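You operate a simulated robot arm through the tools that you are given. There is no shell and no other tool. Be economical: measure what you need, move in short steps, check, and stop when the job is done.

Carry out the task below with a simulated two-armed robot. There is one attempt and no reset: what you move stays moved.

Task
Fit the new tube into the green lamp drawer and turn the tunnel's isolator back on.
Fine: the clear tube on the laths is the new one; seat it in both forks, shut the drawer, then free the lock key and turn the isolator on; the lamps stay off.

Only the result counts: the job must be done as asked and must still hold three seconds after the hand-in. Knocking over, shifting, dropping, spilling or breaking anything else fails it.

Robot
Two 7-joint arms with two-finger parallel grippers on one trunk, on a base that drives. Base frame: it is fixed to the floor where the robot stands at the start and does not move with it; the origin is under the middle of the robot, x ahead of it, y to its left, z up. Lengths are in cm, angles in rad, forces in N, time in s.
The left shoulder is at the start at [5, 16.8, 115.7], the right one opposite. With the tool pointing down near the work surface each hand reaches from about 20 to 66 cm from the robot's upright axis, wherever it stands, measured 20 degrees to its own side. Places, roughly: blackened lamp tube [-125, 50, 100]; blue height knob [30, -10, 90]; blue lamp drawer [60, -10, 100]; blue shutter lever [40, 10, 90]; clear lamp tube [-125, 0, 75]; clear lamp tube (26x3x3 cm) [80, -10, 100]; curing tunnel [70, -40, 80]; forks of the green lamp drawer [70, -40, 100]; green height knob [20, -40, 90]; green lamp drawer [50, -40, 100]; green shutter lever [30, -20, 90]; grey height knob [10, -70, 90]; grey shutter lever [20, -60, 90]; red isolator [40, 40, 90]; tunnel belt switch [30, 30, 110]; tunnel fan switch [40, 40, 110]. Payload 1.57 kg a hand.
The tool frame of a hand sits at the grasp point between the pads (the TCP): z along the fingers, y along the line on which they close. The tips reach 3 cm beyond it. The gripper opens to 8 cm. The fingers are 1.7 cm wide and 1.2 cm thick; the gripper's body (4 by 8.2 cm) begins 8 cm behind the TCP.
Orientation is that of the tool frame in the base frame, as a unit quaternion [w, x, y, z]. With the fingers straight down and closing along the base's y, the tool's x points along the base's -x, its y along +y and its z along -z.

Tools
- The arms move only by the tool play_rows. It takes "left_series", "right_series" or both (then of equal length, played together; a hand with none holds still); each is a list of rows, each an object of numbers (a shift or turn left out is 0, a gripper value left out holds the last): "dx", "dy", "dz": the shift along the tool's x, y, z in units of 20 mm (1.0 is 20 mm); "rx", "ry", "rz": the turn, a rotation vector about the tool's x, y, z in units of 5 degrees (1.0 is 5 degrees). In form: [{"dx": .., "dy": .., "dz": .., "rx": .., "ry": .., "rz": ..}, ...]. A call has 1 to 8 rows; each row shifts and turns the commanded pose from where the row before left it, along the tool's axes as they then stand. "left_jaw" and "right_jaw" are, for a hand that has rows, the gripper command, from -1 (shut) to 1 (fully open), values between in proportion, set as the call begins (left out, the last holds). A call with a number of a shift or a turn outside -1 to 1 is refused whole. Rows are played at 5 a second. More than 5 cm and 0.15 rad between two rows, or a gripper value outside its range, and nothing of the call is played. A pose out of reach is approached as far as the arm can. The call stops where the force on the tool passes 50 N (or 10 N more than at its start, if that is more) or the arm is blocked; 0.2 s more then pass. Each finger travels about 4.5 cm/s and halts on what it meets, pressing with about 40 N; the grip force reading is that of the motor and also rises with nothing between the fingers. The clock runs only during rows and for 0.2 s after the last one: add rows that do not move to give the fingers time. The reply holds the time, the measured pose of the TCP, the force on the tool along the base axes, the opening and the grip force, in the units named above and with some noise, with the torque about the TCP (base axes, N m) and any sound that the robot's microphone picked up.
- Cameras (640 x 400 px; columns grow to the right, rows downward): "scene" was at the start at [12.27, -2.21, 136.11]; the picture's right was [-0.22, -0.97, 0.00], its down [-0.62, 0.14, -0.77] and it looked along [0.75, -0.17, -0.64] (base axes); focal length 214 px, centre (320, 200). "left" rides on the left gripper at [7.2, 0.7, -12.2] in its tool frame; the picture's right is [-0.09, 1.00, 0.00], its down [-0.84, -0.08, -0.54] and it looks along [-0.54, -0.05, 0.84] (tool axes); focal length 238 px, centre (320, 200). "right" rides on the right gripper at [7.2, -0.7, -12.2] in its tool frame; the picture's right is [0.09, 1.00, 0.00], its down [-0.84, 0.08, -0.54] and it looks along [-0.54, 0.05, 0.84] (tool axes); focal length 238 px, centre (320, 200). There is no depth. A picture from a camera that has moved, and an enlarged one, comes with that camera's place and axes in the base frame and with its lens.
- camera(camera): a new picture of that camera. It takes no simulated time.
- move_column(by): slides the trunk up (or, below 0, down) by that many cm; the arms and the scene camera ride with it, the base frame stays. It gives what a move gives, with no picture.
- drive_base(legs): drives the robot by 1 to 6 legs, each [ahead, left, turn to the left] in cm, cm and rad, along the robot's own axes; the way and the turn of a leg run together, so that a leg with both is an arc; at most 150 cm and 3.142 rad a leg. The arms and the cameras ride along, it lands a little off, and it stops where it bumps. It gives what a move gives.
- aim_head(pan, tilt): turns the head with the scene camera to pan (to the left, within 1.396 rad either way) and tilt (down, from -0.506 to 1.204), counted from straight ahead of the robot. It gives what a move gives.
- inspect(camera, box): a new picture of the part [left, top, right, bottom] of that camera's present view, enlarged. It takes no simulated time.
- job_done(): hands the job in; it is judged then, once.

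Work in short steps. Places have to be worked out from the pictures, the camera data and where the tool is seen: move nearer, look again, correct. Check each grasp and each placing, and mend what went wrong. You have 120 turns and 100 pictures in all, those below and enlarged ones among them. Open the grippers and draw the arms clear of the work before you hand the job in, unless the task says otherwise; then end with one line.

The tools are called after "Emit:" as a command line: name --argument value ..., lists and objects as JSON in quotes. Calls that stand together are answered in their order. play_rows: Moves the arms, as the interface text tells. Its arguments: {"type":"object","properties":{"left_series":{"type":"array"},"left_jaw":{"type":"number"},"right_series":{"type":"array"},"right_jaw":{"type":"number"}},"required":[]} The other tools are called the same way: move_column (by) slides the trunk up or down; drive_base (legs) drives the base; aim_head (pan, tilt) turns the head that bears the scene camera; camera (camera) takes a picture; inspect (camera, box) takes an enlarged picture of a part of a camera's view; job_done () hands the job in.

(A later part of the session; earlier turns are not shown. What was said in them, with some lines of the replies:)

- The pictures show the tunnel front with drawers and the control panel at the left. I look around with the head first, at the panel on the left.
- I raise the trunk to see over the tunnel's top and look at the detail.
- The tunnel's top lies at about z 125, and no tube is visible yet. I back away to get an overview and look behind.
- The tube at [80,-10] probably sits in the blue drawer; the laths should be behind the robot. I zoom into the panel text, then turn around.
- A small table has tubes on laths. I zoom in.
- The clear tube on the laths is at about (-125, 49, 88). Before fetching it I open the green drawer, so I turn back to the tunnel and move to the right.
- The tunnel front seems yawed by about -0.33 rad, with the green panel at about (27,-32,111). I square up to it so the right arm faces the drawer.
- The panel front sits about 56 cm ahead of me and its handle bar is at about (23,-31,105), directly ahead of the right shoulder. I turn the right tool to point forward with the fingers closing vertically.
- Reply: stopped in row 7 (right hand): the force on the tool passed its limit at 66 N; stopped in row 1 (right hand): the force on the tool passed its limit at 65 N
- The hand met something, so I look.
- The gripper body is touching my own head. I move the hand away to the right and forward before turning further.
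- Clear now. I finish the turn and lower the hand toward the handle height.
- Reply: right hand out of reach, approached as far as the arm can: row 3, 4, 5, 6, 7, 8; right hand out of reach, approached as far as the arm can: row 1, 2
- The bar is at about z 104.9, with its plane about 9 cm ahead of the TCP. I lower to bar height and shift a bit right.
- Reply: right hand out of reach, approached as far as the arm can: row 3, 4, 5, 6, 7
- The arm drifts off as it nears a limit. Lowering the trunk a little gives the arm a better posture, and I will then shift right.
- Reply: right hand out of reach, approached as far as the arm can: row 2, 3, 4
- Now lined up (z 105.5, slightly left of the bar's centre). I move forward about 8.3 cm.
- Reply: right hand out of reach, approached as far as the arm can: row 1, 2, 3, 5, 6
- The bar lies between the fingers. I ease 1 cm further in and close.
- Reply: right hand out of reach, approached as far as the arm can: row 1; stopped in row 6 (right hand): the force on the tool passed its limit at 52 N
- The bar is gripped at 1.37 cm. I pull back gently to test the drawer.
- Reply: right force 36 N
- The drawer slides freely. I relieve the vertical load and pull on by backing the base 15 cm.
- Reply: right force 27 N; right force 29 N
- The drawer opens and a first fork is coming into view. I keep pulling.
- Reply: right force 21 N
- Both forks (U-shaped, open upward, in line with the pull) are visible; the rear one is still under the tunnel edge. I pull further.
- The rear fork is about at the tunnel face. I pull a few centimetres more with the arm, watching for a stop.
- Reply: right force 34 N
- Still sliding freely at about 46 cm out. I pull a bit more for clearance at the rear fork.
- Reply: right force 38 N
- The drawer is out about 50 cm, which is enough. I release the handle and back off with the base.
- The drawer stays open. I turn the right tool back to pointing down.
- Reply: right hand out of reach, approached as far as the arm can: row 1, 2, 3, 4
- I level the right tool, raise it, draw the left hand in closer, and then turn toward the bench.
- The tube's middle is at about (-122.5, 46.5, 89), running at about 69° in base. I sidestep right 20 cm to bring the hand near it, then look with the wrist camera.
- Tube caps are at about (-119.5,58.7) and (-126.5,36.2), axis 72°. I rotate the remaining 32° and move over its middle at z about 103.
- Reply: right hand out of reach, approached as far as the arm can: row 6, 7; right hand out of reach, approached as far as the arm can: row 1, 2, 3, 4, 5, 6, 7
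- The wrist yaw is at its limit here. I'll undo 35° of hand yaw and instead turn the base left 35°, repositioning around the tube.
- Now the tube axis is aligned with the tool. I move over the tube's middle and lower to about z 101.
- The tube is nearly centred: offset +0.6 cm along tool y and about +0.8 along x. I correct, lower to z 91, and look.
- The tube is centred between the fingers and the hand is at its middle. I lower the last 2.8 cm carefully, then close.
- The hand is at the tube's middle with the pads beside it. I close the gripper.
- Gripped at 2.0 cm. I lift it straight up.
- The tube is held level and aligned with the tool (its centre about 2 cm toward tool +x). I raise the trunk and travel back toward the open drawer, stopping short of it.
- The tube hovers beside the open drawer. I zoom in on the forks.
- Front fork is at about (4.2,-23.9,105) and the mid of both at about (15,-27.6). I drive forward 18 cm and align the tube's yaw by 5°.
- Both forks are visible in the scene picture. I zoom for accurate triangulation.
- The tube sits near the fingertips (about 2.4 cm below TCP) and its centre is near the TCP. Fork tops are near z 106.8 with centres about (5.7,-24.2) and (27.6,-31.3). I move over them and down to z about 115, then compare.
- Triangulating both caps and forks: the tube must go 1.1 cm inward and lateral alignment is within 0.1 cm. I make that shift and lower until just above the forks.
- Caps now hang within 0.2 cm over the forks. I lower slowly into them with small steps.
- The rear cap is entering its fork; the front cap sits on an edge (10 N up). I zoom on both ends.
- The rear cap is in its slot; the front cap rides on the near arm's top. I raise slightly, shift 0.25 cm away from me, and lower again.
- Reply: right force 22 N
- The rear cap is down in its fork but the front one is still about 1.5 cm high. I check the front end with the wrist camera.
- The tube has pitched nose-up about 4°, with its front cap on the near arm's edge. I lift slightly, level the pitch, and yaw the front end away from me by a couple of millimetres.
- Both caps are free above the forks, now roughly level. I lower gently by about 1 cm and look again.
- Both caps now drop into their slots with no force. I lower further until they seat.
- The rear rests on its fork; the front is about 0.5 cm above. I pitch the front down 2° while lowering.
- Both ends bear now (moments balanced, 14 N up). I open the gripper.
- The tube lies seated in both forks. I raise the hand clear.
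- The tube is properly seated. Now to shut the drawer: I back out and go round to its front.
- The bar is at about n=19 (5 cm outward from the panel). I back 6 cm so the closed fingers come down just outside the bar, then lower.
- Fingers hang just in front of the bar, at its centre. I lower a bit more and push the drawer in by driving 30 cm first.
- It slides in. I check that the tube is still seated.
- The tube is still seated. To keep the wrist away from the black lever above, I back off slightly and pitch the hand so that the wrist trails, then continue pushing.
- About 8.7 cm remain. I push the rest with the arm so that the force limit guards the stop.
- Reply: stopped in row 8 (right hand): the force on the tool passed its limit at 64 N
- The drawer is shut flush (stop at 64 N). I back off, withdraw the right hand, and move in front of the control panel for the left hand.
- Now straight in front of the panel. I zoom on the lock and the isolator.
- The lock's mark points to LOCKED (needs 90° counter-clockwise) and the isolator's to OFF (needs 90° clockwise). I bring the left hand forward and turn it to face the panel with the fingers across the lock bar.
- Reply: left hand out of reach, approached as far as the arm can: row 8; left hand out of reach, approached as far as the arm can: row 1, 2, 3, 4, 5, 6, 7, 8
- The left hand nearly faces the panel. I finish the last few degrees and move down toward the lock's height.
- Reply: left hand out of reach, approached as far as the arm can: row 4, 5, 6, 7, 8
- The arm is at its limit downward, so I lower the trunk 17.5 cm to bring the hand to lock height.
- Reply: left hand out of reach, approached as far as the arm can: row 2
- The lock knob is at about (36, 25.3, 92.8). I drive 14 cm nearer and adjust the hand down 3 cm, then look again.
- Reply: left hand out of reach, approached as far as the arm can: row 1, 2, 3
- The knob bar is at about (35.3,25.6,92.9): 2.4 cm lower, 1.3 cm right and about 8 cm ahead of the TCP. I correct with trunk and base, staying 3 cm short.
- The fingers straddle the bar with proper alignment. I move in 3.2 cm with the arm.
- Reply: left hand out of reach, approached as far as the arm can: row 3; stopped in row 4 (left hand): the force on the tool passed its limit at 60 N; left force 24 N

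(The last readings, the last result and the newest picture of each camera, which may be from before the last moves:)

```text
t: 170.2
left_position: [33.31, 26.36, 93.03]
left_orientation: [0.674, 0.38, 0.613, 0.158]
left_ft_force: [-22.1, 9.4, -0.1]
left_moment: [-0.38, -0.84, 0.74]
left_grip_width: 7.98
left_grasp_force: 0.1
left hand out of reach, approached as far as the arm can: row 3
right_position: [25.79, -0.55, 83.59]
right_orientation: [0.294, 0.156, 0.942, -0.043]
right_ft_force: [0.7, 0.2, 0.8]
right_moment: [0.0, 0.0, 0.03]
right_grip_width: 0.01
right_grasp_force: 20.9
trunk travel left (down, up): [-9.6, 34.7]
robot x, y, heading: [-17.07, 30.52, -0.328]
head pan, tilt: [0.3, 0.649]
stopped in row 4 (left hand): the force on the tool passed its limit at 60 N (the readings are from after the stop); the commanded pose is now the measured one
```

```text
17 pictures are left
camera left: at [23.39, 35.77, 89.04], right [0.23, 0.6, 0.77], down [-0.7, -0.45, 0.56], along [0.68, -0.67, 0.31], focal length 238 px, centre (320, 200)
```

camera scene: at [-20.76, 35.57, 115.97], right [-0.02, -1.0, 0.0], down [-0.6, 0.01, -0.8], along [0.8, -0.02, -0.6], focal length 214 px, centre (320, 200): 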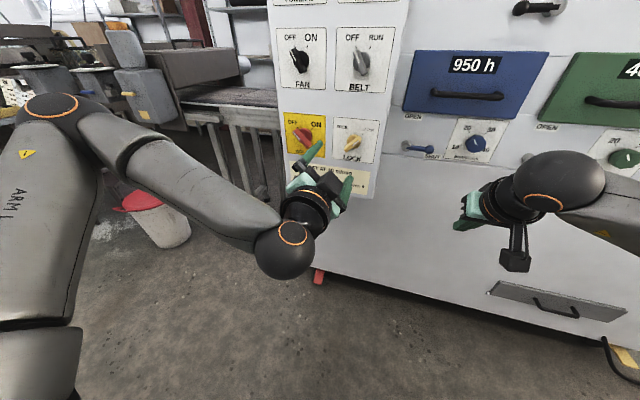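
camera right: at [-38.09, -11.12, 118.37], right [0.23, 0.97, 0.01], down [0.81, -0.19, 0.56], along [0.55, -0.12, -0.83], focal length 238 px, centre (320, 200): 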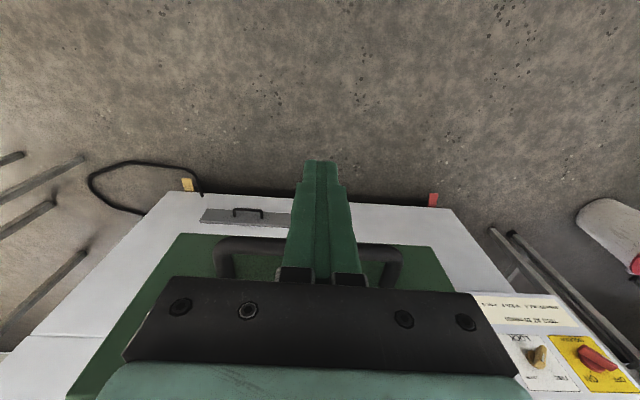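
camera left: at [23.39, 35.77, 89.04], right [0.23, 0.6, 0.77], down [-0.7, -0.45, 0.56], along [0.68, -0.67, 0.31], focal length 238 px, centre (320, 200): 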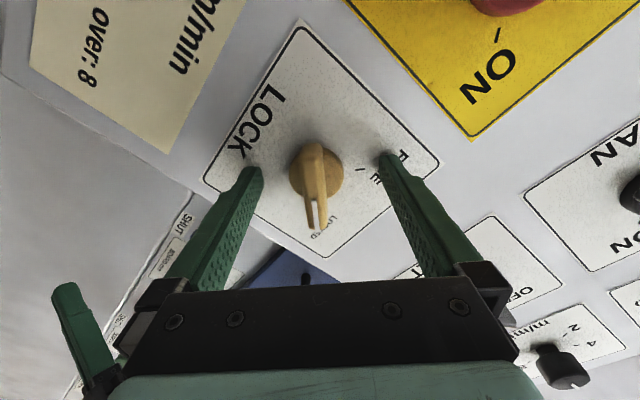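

The fingertips touched the panel plate, so I'm deep enough. I back off 0.4 cm and close on the bar.

Emit:
play_rows --left_series '[{"dz": -0.2}, {}]'

Emit:
play_rows --left_series '[{}, {}, {}, {}, {}, {}]' --left_jaw -1

Emit:
camera --camera "left"

```text
t: 170.8
left_position: [33.31, 26.58, 93.01]
left_orientation: [0.673, 0.381, 0.614, 0.159]
left_ft_force: [-2.3, 0.2, 2.4]
left_moment: [0.03, -0.22, 0.06]
left_grip_width: 8.0
left_grasp_force: 0.0
right_position: [26.08, -0.83, 83.49]
right_orientation: [0.292, 0.157, 0.942, -0.042]
right_ft_force: [0.7, 0.0, 1.5]
right_moment: [0.04, -0.03, -0.02]
right_grip_width: 0.0
right_grasp_force: 21.2
trunk travel left (down, up): [-9.6, 34.7]
robot x, y, heading: [-17.07, 30.67, -0.322]
head pan, tilt: [0.3, 0.649]
```

```text
t: 172.2
left_position: [33.3, 26.33, 92.88]
left_orientation: [0.671, 0.383, 0.614, 0.158]
left_ft_force: [-1.5, -6.0, -9.3]
left_moment: [0.04, 0.21, -0.27]
left_grip_width: 3.72
left_grasp_force: 43.5
right_position: [26.02, -0.75, 83.41]
right_orientation: [0.292, 0.157, 0.943, -0.043]
right_ft_force: [-0.4, 0.0, -0.4]
right_moment: [0.02, 0.02, -0.03]
right_grip_width: 0.0
right_grasp_force: 21.8
trunk travel left (down, up): [-9.6, 34.7]
robot x, y, heading: [-17.13, 30.83, -0.33]
head pan, tilt: [0.3, 0.649]
```

```text
16 pictures are left
camera left: at [23.31, 35.76, 88.86], right [0.24, 0.59, 0.77], down [-0.7, -0.45, 0.56], along [0.68, -0.67, 0.3], focal length 238 px, centre (320, 200)
```

left: 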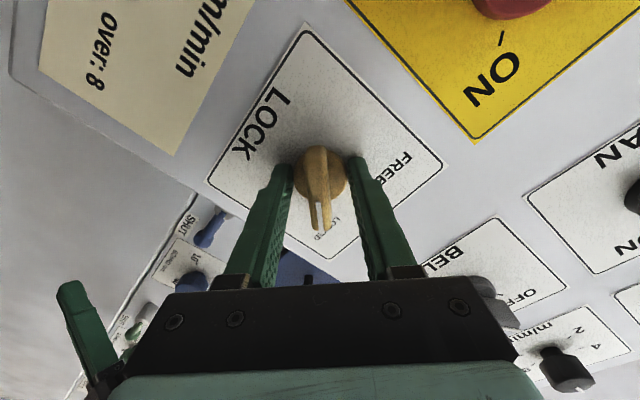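

The tips closed on the round base (3.7 cm) instead of the bar. I open, back off 1.3 cm, and close again.

Emit:
play_rows --left_series '[{}, {}, {"dz": -0.35}, {"dz": -0.3}]' --left_jaw 0.2

Emit:
play_rows --left_series '[{}, {}, {}, {}, {}]' --left_jaw -1

Emit:
camera --camera "left"

```text
t: 173.2
left_position: [32.06, 26.86, 93.07]
left_orientation: [0.672, 0.38, 0.615, 0.159]
left_ft_force: [-0.4, -0.4, -0.2]
left_moment: [0.01, 0.0, 0.0]
left_grip_width: 4.79
left_grasp_force: 0.0
right_position: [26.08, -0.82, 83.53]
right_orientation: [0.293, 0.156, 0.942, -0.042]
right_ft_force: [0.3, 0.4, -0.2]
right_moment: [-0.04, 0.0, 0.01]
right_grip_width: 0.0
right_grasp_force: 20.8
trunk travel left (down, up): [-9.6, 34.7]
robot x, y, heading: [-17.63, 30.99, -0.321]
head pan, tilt: [0.3, 0.649]
```

```text
t: 174.4
left_position: [32.01, 26.74, 92.98]
left_orientation: [0.671, 0.384, 0.615, 0.155]
left_ft_force: [-7.5, -11.7, -14.7]
left_moment: [-0.53, -0.38, -0.07]
left_grip_width: 1.36
left_grasp_force: 29.9
right_position: [26.06, -0.71, 83.4]
right_orientation: [0.291, 0.158, 0.943, -0.042]
right_ft_force: [-0.3, 0.0, 1.2]
right_moment: [-0.01, -0.01, -0.03]
right_grip_width: 0.02
right_grasp_force: 21.5
trunk travel left (down, up): [-9.6, 34.7]
robot x, y, heading: [-17.26, 30.64, -0.325]
head pan, tilt: [0.3, 0.649]
```

```text
15 pictures are left
camera left: at [22.06, 36.13, 88.91], right [0.24, 0.59, 0.77], down [-0.7, -0.45, 0.56], along [0.68, -0.67, 0.3], focal length 238 px, centre (320, 200)
```

left: 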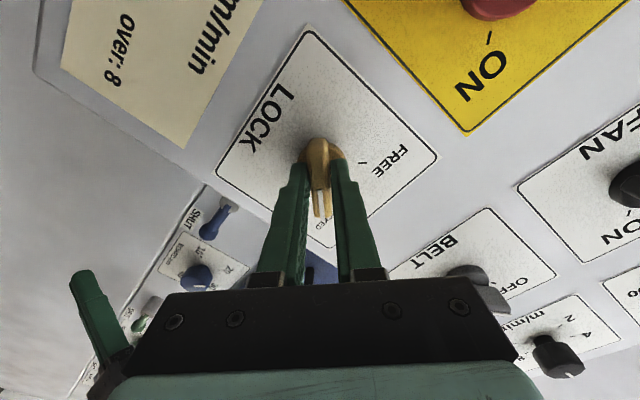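

Now the bar itself is gripped (1.36 cm). I turn counter-clockwise in parts.

Emit:
play_rows --left_series '[{"rz": -1}, {"rz": -1}, {"rz": -1}, {"rz": -1}, {"rz": -1}, {"rz": -1}]'

Emit:
inspect --camera "left" --box '[220, 60, 460, 210]'

```text
t: 175.8
left_position: [31.92, 26.6, 92.92]
left_orientation: [0.688, 0.212, 0.694, -0.025]
left_ft_force: [-10.8, -16.5, -19.7]
left_moment: [-0.02, -0.37, 0.04]
left_grip_width: 1.33
left_grasp_force: 30.0
right_position: [25.9, -0.89, 83.53]
right_orientation: [0.291, 0.158, 0.943, -0.042]
right_ft_force: [0.5, 0.1, -0.2]
right_moment: [0.02, 0.0, 0.01]
right_grip_width: 0.0
right_grasp_force: 21.0
trunk travel left (down, up): [-9.6, 34.7]
robot x, y, heading: [-17.31, 30.44, -0.327]
head pan, tilt: [0.3, 0.649]
```

```text
2.67 times, centred on (340, 135) of left
camera zoom: at [20.93, 33.15, 86.69], right [0.32, 0.88, 0.35], down [-0.57, -0.11, 0.82], along [0.76, -0.46, 0.46], focal length 636 px, centre (267, 373)
```

zoom: 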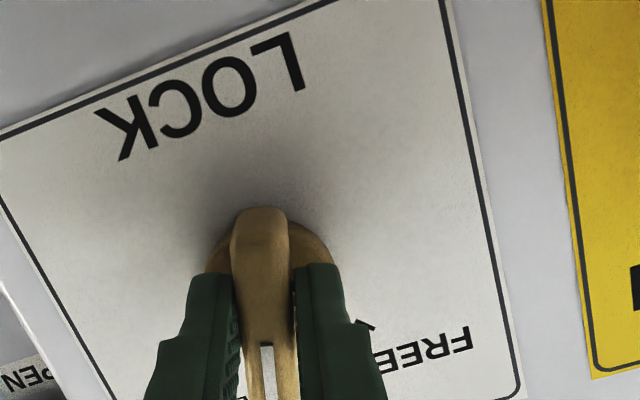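

The knob follows (about 30° done). I continue.

Emit:
play_rows --left_series '[{"rz": -1}, {"rz": -1}, {"rz": -1}, {"rz": -1}, {"rz": -1}, {"rz": -1}]'

Emit:
play_rows --left_series '[{"rz": -1}, {"rz": -1}, {"rz": -1}, {"rz": -1}, {"rz": -1}, {"rz": -1}, {}]'

Emit:
inspect --camera "left" --box '[180, 40, 500, 240]'

```text
t: 177.2
left_position: [31.88, 26.42, 92.78]
left_orientation: [0.658, 0.028, 0.725, -0.204]
left_ft_force: [-10.0, -22.0, -17.8]
left_moment: [0.28, 0.52, 0.08]
left_grip_width: 1.28
left_grasp_force: 30.1
right_position: [26.02, -0.77, 83.34]
right_orientation: [0.292, 0.157, 0.943, -0.04]
right_ft_force: [-0.7, 0.7, 0.0]
right_moment: [0.01, -0.03, 0.01]
right_grip_width: 0.0
right_grasp_force: 21.1
trunk travel left (down, up): [-9.6, 34.7]
robot x, y, heading: [-17.15, 30.65, -0.323]
head pan, tilt: [0.3, 0.649]
```

```text
t: 178.8
left_position: [31.84, 26.42, 92.95]
left_orientation: [0.585, -0.161, 0.705, -0.367]
left_ft_force: [-9.1, -22.8, -3.7]
left_moment: [-0.04, 0.01, -1.33]
left_grip_width: 1.33
left_grasp_force: 29.9
right_position: [26.0, -0.81, 83.49]
right_orientation: [0.293, 0.156, 0.942, -0.041]
right_ft_force: [0.5, 0.0, 0.2]
right_moment: [-0.01, 0.01, 0.04]
right_grip_width: 0.0
right_grasp_force: 21.8
trunk travel left (down, up): [-9.6, 34.7]
robot x, y, heading: [-17.14, 30.67, -0.321]
head pan, tilt: [0.3, 0.649]
```

```text
2.00 times, centred on (340, 140) of left
camera zoom: at [18.65, 26.28, 88.08], right [0.23, 0.74, -0.64], down [-0.31, 0.68, 0.67], along [0.93, 0.04, 0.38], focal length 477 px, centre (280, 320)
```

zoom: 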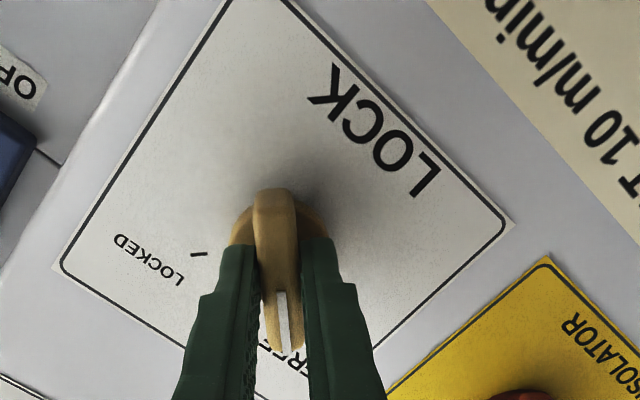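

The mark points to FREE. I turn a touch more to reach the stop, then release and back away.

Emit:
play_rows --left_series '[{"rz": -0.7}, {"rz": -0.6}, {}]'

Emit:
play_rows --left_series '[{}, {}, {}, {"dz": -0.8}, {"dz": -1}, {"dz": -1}, {"dz": -1}]' --left_jaw 0.6

Emit:
inspect --camera "scene" --box '[220, 90, 380, 210]'

```text
t: 179.6
left_position: [31.88, 26.47, 93.07]
left_orientation: [0.563, -0.201, 0.695, -0.398]
left_ft_force: [-9.2, -23.3, 1.0]
left_moment: [0.47, -0.33, -1.23]
left_grip_width: 1.49
left_grasp_force: 30.7
right_position: [25.9, -0.86, 83.44]
right_orientation: [0.293, 0.156, 0.942, -0.041]
right_ft_force: [0.7, -0.3, 0.4]
right_moment: [0.02, -0.01, 0.02]
right_grip_width: 0.01
right_grasp_force: 21.3
trunk travel left (down, up): [-9.6, 34.7]
robot x, y, heading: [-16.85, 30.77, -0.324]
head pan, tilt: [0.3, 0.649]
```

```text
t: 181.2
left_position: [28.2, 27.22, 93.84]
left_orientation: [0.566, -0.206, 0.693, -0.396]
left_ft_force: [0.3, -0.4, -0.2]
left_moment: [-0.04, 0.03, 0.01]
left_grip_width: 6.4
left_grasp_force: 0.1
left hand out of reach, approached as far as the arm can: row 5, 6, 7
right_position: [26.06, -0.68, 83.58]
right_orientation: [0.293, 0.157, 0.942, -0.043]
right_ft_force: [-0.1, 0.1, -0.3]
right_moment: [0.0, -0.01, 0.02]
right_grip_width: 0.0
right_grasp_force: 20.9
trunk travel left (down, up): [-9.6, 34.7]
robot x, y, heading: [-16.81, 30.48, -0.324]
head pan, tilt: [0.3, 0.649]
```

```text
3.33 times, centred on (300, 150) of scene
camera zoom: at [-4.71, 28.85, 113.57], right [-0.02, -1.0, 0.0], down [-0.6, 0.01, -0.8], along [0.8, -0.02, -0.6], focal length 715 px, centre (387, 367)
```

zoom: 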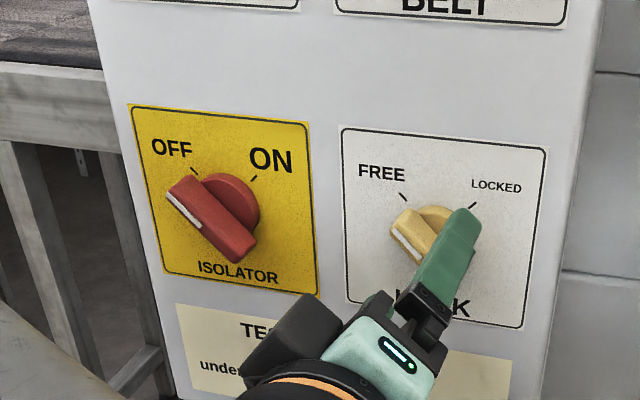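

The lock is at FREE. The isolator bar is about 14 cm to the left at the same height. I withdraw the right hand a bit and sidestep left.

Emit:
play_rows --right_series '[{"dz": -1}, {"dz": -1}, {"dz": -1}, {"dz": -1}, {"dz": -1}, {"dz": -1}]'

Emit:
drive_base --legs '[[0, 14.3, 0]]'

Emit:
move_column --by -0.8

Emit:
camera --camera "left"

```text
t: 182.6
left_position: [28.18, 27.18, 93.78]
left_orientation: [0.566, -0.206, 0.693, -0.396]
left_ft_force: [0.2, 0.1, 0.7]
left_moment: [0.02, -0.03, -0.02]
left_grip_width: 6.39
left_grasp_force: 0.0
right_position: [19.54, 1.29, 93.53]
right_orientation: [0.292, 0.157, 0.942, -0.042]
right_ft_force: [-0.4, 0.6, -0.2]
right_moment: [0.02, 0.01, 0.0]
right_grip_width: 0.01
right_grasp_force: 21.1
trunk travel left (down, up): [-9.6, 34.7]
robot x, y, heading: [-17.03, 30.55, -0.328]
head pan, tilt: [0.3, 0.649]
```

```text
t: 184.6
left_position: [32.89, 40.82, 93.77]
left_orientation: [0.566, -0.205, 0.693, -0.396]
left_ft_force: [0.1, 0.7, -0.1]
left_moment: [0.0, -0.02, 0.01]
left_grip_width: 6.39
left_grasp_force: 0.0
right_position: [24.27, 14.93, 93.69]
right_orientation: [0.293, 0.158, 0.942, -0.043]
right_ft_force: [-0.4, 0.2, 0.8]
right_moment: [-0.01, 0.01, 0.03]
right_grip_width: 0.0
right_grasp_force: 20.9
trunk travel left (down, up): [-9.6, 34.7]
robot x, y, heading: [-12.8, 44.38, -0.327]
head pan, tilt: [0.3, 0.649]
```

```text
t: 185.1
left_position: [32.86, 40.82, 92.98]
left_orientation: [0.566, -0.205, 0.693, -0.397]
left_ft_force: [-0.3, -0.5, -0.4]
left_moment: [0.02, 0.01, 0.0]
left_grip_width: 6.39
left_grasp_force: 0.0
right_position: [24.1, 14.94, 92.64]
right_orientation: [0.292, 0.158, 0.942, -0.042]
right_ft_force: [0.4, -0.3, 0.7]
right_moment: [-0.03, -0.01, -0.01]
right_grip_width: 0.0
right_grasp_force: 21.5
trunk travel left (down, up): [-8.8, 35.5]
robot x, y, heading: [-12.17, 44.21, -0.323]
head pan, tilt: [0.3, 0.649]
```

```text
11 pictures are left
camera left: at [19.41, 39.99, 88.58], right [0.19, 0.67, -0.72], down [-0.3, 0.74, 0.61], along [0.94, 0.1, 0.34], focal length 238 px, centre (320, 200)
```

left: 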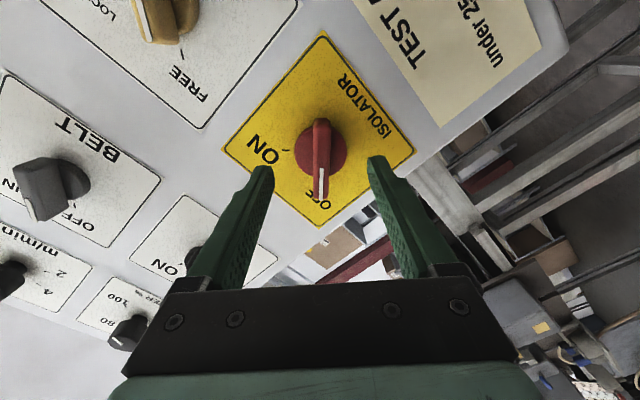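

The fingers straddle the isolator bar well. I advance 3.7 cm and close.

Emit:
play_rows --left_series '[{"dz": 0.47}, {"dz": 0.47}, {"dz": 0.47}, {"dz": 0.47}, {}]'

Emit:
play_rows --left_series '[{}, {}, {}, {}, {}, {}]' --left_jaw -1

Emit:
inspect --camera "left" --box '[180, 40, 500, 240]'

```text
t: 186.3
left_position: [36.49, 39.77, 92.84]
left_orientation: [0.566, -0.205, 0.693, -0.397]
left_ft_force: [0.2, 0.0, 0.1]
left_moment: [-0.05, 0.03, -0.03]
left_grip_width: 6.38
left_grasp_force: 0.1
right_position: [24.2, 14.99, 92.89]
right_orientation: [0.293, 0.158, 0.942, -0.043]
right_ft_force: [0.1, -0.2, 0.0]
right_moment: [0.01, -0.05, -0.01]
right_grip_width: 0.0
right_grasp_force: 20.8
trunk travel left (down, up): [-8.8, 35.5]
robot x, y, heading: [-12.64, 44.41, -0.33]
head pan, tilt: [0.3, 0.649]
```

```text
t: 187.7
left_position: [36.5, 39.84, 92.79]
left_orientation: [0.566, -0.207, 0.694, -0.395]
left_ft_force: [-0.6, 4.5, -5.3]
left_moment: [0.3, -0.82, -0.19]
left_grip_width: 1.47
left_grasp_force: 31.0
right_position: [24.2, 15.01, 92.85]
right_orientation: [0.292, 0.157, 0.943, -0.043]
right_ft_force: [0.2, -0.1, 0.5]
right_moment: [0.03, 0.02, -0.04]
right_grip_width: 0.01
right_grasp_force: 21.5
trunk travel left (down, up): [-8.8, 35.5]
robot x, y, heading: [-12.48, 44.57, -0.329]
head pan, tilt: [0.3, 0.649]
```

```text
2.00 times, centred on (340, 140) of left
camera zoom: at [23.04, 38.89, 88.39], right [0.19, 0.67, -0.72], down [-0.3, 0.74, 0.61], along [0.94, 0.1, 0.34], focal length 477 px, centre (280, 320)
```

zoom: 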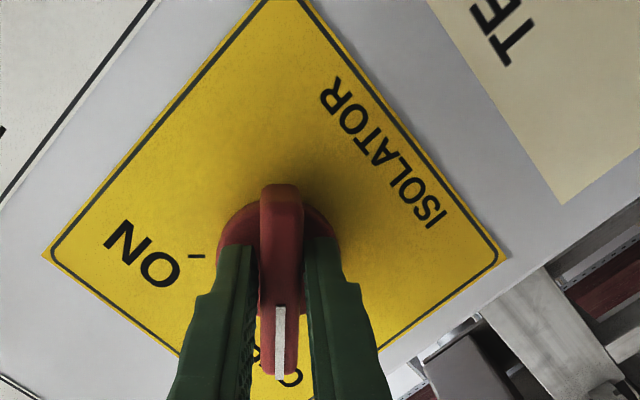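

The isolator bar is gripped (1.47 cm). I turn it clockwise by 90°, in parts.

Emit:
play_rows --left_series '[{"rz": 1}, {"rz": 1}, {"rz": 1}, {"rz": 1}, {"rz": 1}, {"rz": 1}]'

Emit:
play_rows --left_series '[{"rz": 1}, {"rz": 1}, {"rz": 1}, {"rz": 1}, {"rz": 1}, {"rz": 1}]'

Emit:
play_rows --left_series '[{"rz": 1}, {"rz": 1}, {"rz": 1}, {"rz": 1}, {"rz": 1}, {"rz": 1}, {}]'

Emit:
inspect --camera "left" --box '[180, 40, 500, 240]'

```text
t: 189.1
left_position: [36.53, 39.91, 92.6]
left_orientation: [0.648, -0.019, 0.725, -0.233]
left_ft_force: [0.7, 15.3, -15.6]
left_moment: [-0.31, -0.33, -0.19]
left_grip_width: 1.3
left_grasp_force: 30.2
right_position: [24.19, 15.16, 92.79]
right_orientation: [0.291, 0.156, 0.943, -0.043]
right_ft_force: [-0.2, -0.1, 0.0]
right_moment: [0.04, -0.03, -0.01]
right_grip_width: 0.01
right_grasp_force: 20.9
trunk travel left (down, up): [-8.8, 35.5]
robot x, y, heading: [-12.28, 44.46, -0.327]
head pan, tilt: [0.3, 0.649]
```

```text
t: 190.5
left_position: [36.53, 40.06, 92.56]
left_orientation: [0.686, 0.166, 0.706, -0.057]
left_ft_force: [1.0, 25.8, -10.9]
left_moment: [-0.03, 0.54, 1.08]
left_grip_width: 1.28
left_grasp_force: 29.7
right_position: [24.29, 15.23, 92.87]
right_orientation: [0.293, 0.157, 0.942, -0.044]
right_ft_force: [-0.1, -0.5, -0.2]
right_moment: [-0.05, -0.03, -0.03]
right_grip_width: 0.02
right_grasp_force: 21.6
trunk travel left (down, up): [-8.8, 35.5]
robot x, y, heading: [-12.77, 43.97, -0.324]
head pan, tilt: [0.3, 0.649]
```

```text
t: 192.1
left_position: [36.75, 40.24, 92.78]
left_orientation: [0.68, 0.339, 0.638, 0.125]
left_ft_force: [8.2, 29.1, -2.7]
left_moment: [0.02, 0.04, 1.43]
left_grip_width: 1.31
left_grasp_force: 29.9
right_position: [24.31, 15.2, 92.95]
right_orientation: [0.293, 0.157, 0.942, -0.044]
right_ft_force: [-1.0, 0.1, 0.1]
right_moment: [-0.01, 0.04, 0.0]
right_grip_width: 0.01
right_grasp_force: 21.3
trunk travel left (down, up): [-8.8, 35.5]
robot x, y, heading: [-12.3, 44.46, -0.32]
head pan, tilt: [0.3, 0.649]
```

```text
2.00 times, centred on (340, 140) of left
camera zoom: at [26.35, 48.87, 88.18], right [0.25, 0.68, 0.69], down [-0.67, -0.4, 0.63], along [0.7, -0.62, 0.35], focal length 477 px, centre (280, 320)
```

zoom: 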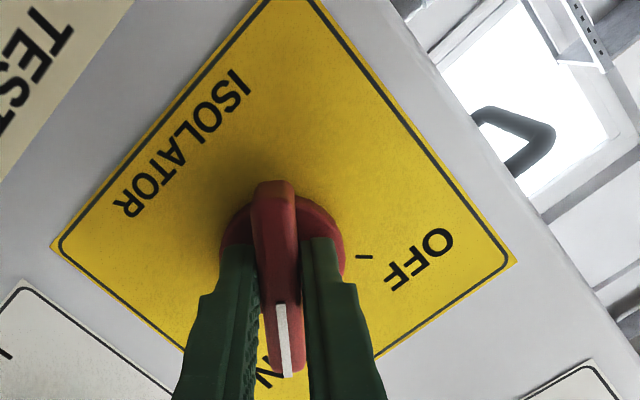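

The mark is at ON, perhaps a few degrees shy. I turn a bit more to the stop, then release and back off.

Emit:
play_rows --left_series '[{"rz": 0.8}, {"rz": 0.8}, {}]'

Emit:
play_rows --left_series '[{}, {}, {}, {"dz": -0.6}, {"dz": -0.8}, {"dz": -0.8}]' --left_jaw 0.6

Emit:
drive_base --legs '[[-15, 0, 0]]'

Emit:
camera --camera "scene"

```text
t: 192.9
left_position: [36.67, 40.19, 92.83]
left_orientation: [0.671, 0.382, 0.612, 0.171]
left_ft_force: [12.3, 27.6, -0.9]
left_moment: [-0.59, -0.12, 1.18]
left_grip_width: 1.36
left_grasp_force: 29.7
right_position: [24.3, 15.13, 92.83]
right_orientation: [0.293, 0.157, 0.942, -0.044]
right_ft_force: [-0.1, -0.2, -1.0]
right_moment: [0.01, -0.02, -0.01]
right_grip_width: 0.0
right_grasp_force: 21.7
trunk travel left (down, up): [-8.8, 35.5]
robot x, y, heading: [-12.9, 44.13, -0.326]
head pan, tilt: [0.3, 0.649]
```

```text
t: 194.3
left_position: [32.65, 40.73, 93.11]
left_orientation: [0.669, 0.389, 0.61, 0.168]
left_ft_force: [0.1, 0.0, -1.2]
left_moment: [-0.01, -0.01, 0.0]
left_grip_width: 6.39
left_grasp_force: 0.1
left hand out of reach, approached as far as the arm can: row 6
right_position: [24.24, 14.96, 92.72]
right_orientation: [0.293, 0.158, 0.942, -0.043]
right_ft_force: [-0.2, 0.0, -0.3]
right_moment: [0.01, 0.0, 0.0]
right_grip_width: 0.0
right_grasp_force: 21.4
trunk travel left (down, up): [-8.8, 35.5]
robot x, y, heading: [-12.69, 44.47, -0.328]
head pan, tilt: [0.3, 0.649]
```

```text
t: 195.7
left_position: [18.3, 45.72, 93.18]
left_orientation: [0.67, 0.387, 0.611, 0.169]
left_ft_force: [-0.4, 0.2, -0.3]
left_moment: [0.02, 0.01, 0.04]
left_grip_width: 6.4
left_grasp_force: 0.0
right_position: [9.84, 19.96, 92.83]
right_orientation: [0.293, 0.156, 0.942, -0.042]
right_ft_force: [-0.6, 0.1, -0.6]
right_moment: [-0.01, 0.0, 0.01]
right_grip_width: 0.01
right_grasp_force: 21.5
trunk travel left (down, up): [-8.8, 35.5]
robot x, y, heading: [-26.97, 49.43, -0.325]
head pan, tilt: [0.3, 0.649]
```

```text
8 pictures are left
camera scene: at [-14.49, 47.46, 112.77], right [-0.02, -1.0, 0.0], down [-0.6, 0.01, -0.8], along [0.8, -0.02, -0.6], focal length 214 px, centre (320, 200)
```

scene: 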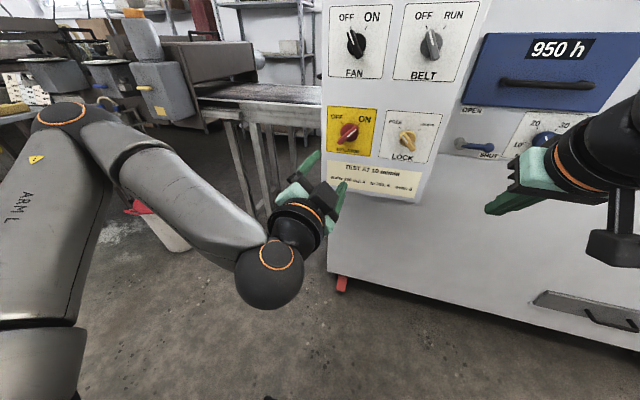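

I zoom to verify both knobs, open the right gripper, and check the display and the drawer from further back.

Emit:
inspect --camera "scene" --box '[310, 90, 454, 198]'

Emit:
play_rows --right_series '[{}, {}, {}, {}, {}, {}]' --right_jaw 1

Emit:
drive_base --legs '[[-15, 0, 0]]'

Emit:
aim_head --pan -0.15 --tilt 0.2

Emit:
camera --camera "scene"

```text
3.70 times, centred on (382, 144) of scene
camera zoom: at [-14.49, 47.46, 112.77], right [-0.02, -1.0, 0.0], down [-0.6, 0.01, -0.8], along [0.8, -0.02, -0.6], focal length 794 px, centre (90, 407)
```

zoom: 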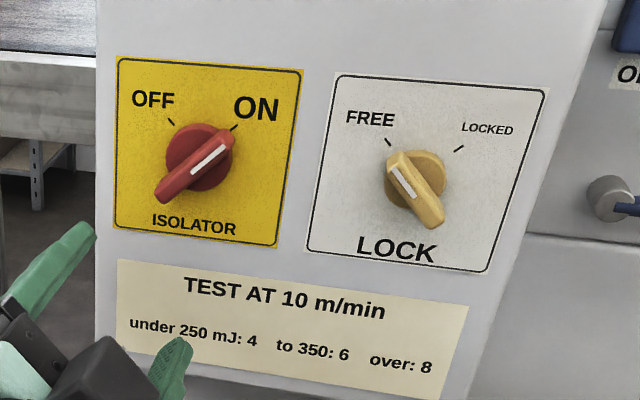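

```text
t: 197.1
left_position: [18.21, 45.75, 93.15]
left_orientation: [0.67, 0.387, 0.611, 0.169]
left_ft_force: [0.4, -0.2, -0.2]
left_moment: [0.03, 0.01, -0.03]
left_grip_width: 6.4
left_grasp_force: 0.0
right_position: [9.84, 19.96, 92.71]
right_orientation: [0.293, 0.156, 0.943, -0.042]
right_ft_force: [0.6, -0.4, 0.3]
right_moment: [-0.02, -0.03, -0.01]
right_grip_width: 8.01
right_grasp_force: 0.1
trunk travel left (down, up): [-8.8, 35.5]
robot x, y, heading: [-27.04, 49.49, -0.324]
head pan, tilt: [0.3, 0.649]
```

```text
t: 198.5
left_position: [3.8, 50.7, 93.16]
left_orientation: [0.67, 0.386, 0.611, 0.168]
left_ft_force: [-0.6, -0.1, 0.3]
left_moment: [0.01, 0.01, -0.02]
left_grip_width: 6.41
left_grasp_force: 0.1
right_position: [-4.56, 24.72, 92.79]
right_orientation: [0.292, 0.157, 0.942, -0.042]
right_ft_force: [-0.2, 0.2, 0.6]
right_moment: [-0.03, 0.02, -0.04]
right_grip_width: 8.0
right_grasp_force: 0.0
trunk travel left (down, up): [-8.8, 35.5]
robot x, y, heading: [-41.42, 54.3, -0.319]
head pan, tilt: [0.3, 0.649]
```

```text
t: 199.4
left_position: [3.72, 50.65, 93.2]
left_orientation: [0.67, 0.387, 0.611, 0.169]
left_ft_force: [-0.2, -0.4, 0.1]
left_moment: [0.01, 0.02, 0.02]
left_grip_width: 6.4
left_grasp_force: 0.1
right_position: [-4.43, 24.8, 92.77]
right_orientation: [0.293, 0.157, 0.942, -0.043]
right_ft_force: [0.6, 0.9, -0.2]
right_moment: [-0.01, 0.0, 0.03]
right_grip_width: 7.99
right_grasp_force: 0.0
trunk travel left (down, up): [-8.8, 35.5]
robot x, y, heading: [-41.4, 54.27, -0.322]
head pan, tilt: [-0.15, 0.201]
```

```text
6 pictures are left
camera scene: at [-29.28, 48.26, 116.87], right [-0.46, -0.89, 0.0], down [-0.18, 0.09, -0.98], along [0.87, -0.45, -0.2], focal length 214 px, centre (320, 200)
```

scene: 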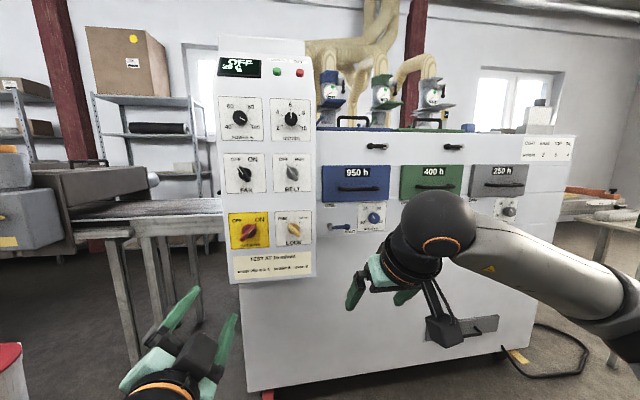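

Isolator is ON, lock FREE, lamps OFF. One last check that the green drawer is flush.

Emit:
inspect --camera "scene" --box '[330, 120, 554, 260]'

```text
2.86 times, centred on (442, 190) of scene
camera zoom: at [-29.28, 48.26, 116.87], right [-0.46, -0.89, 0.0], down [-0.18, 0.09, -0.98], along [0.87, -0.45, -0.2], focal length 613 px, centre (-29, 229)
```

zoom: 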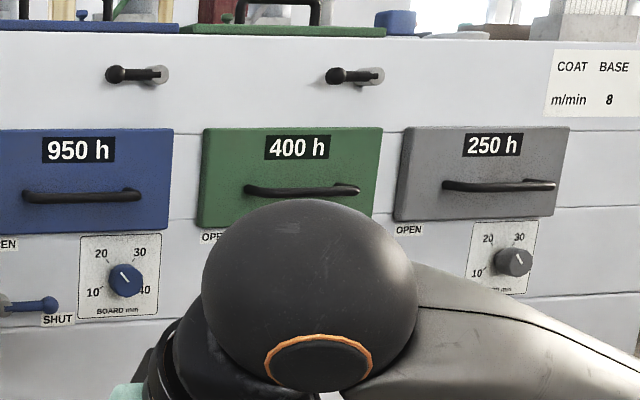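

The green drawer is flush with its neighbours, the knobs are set, and the hands are open and clear. I hand in the job.

Emit:
job_done

```text
The job is handed in.
```

The new tube from the laths is seated in both forks of the green lamp drawer. The drawer is shut flush, the lock key is at FREE, the isolator is at ON, and the lamps are still OFF.
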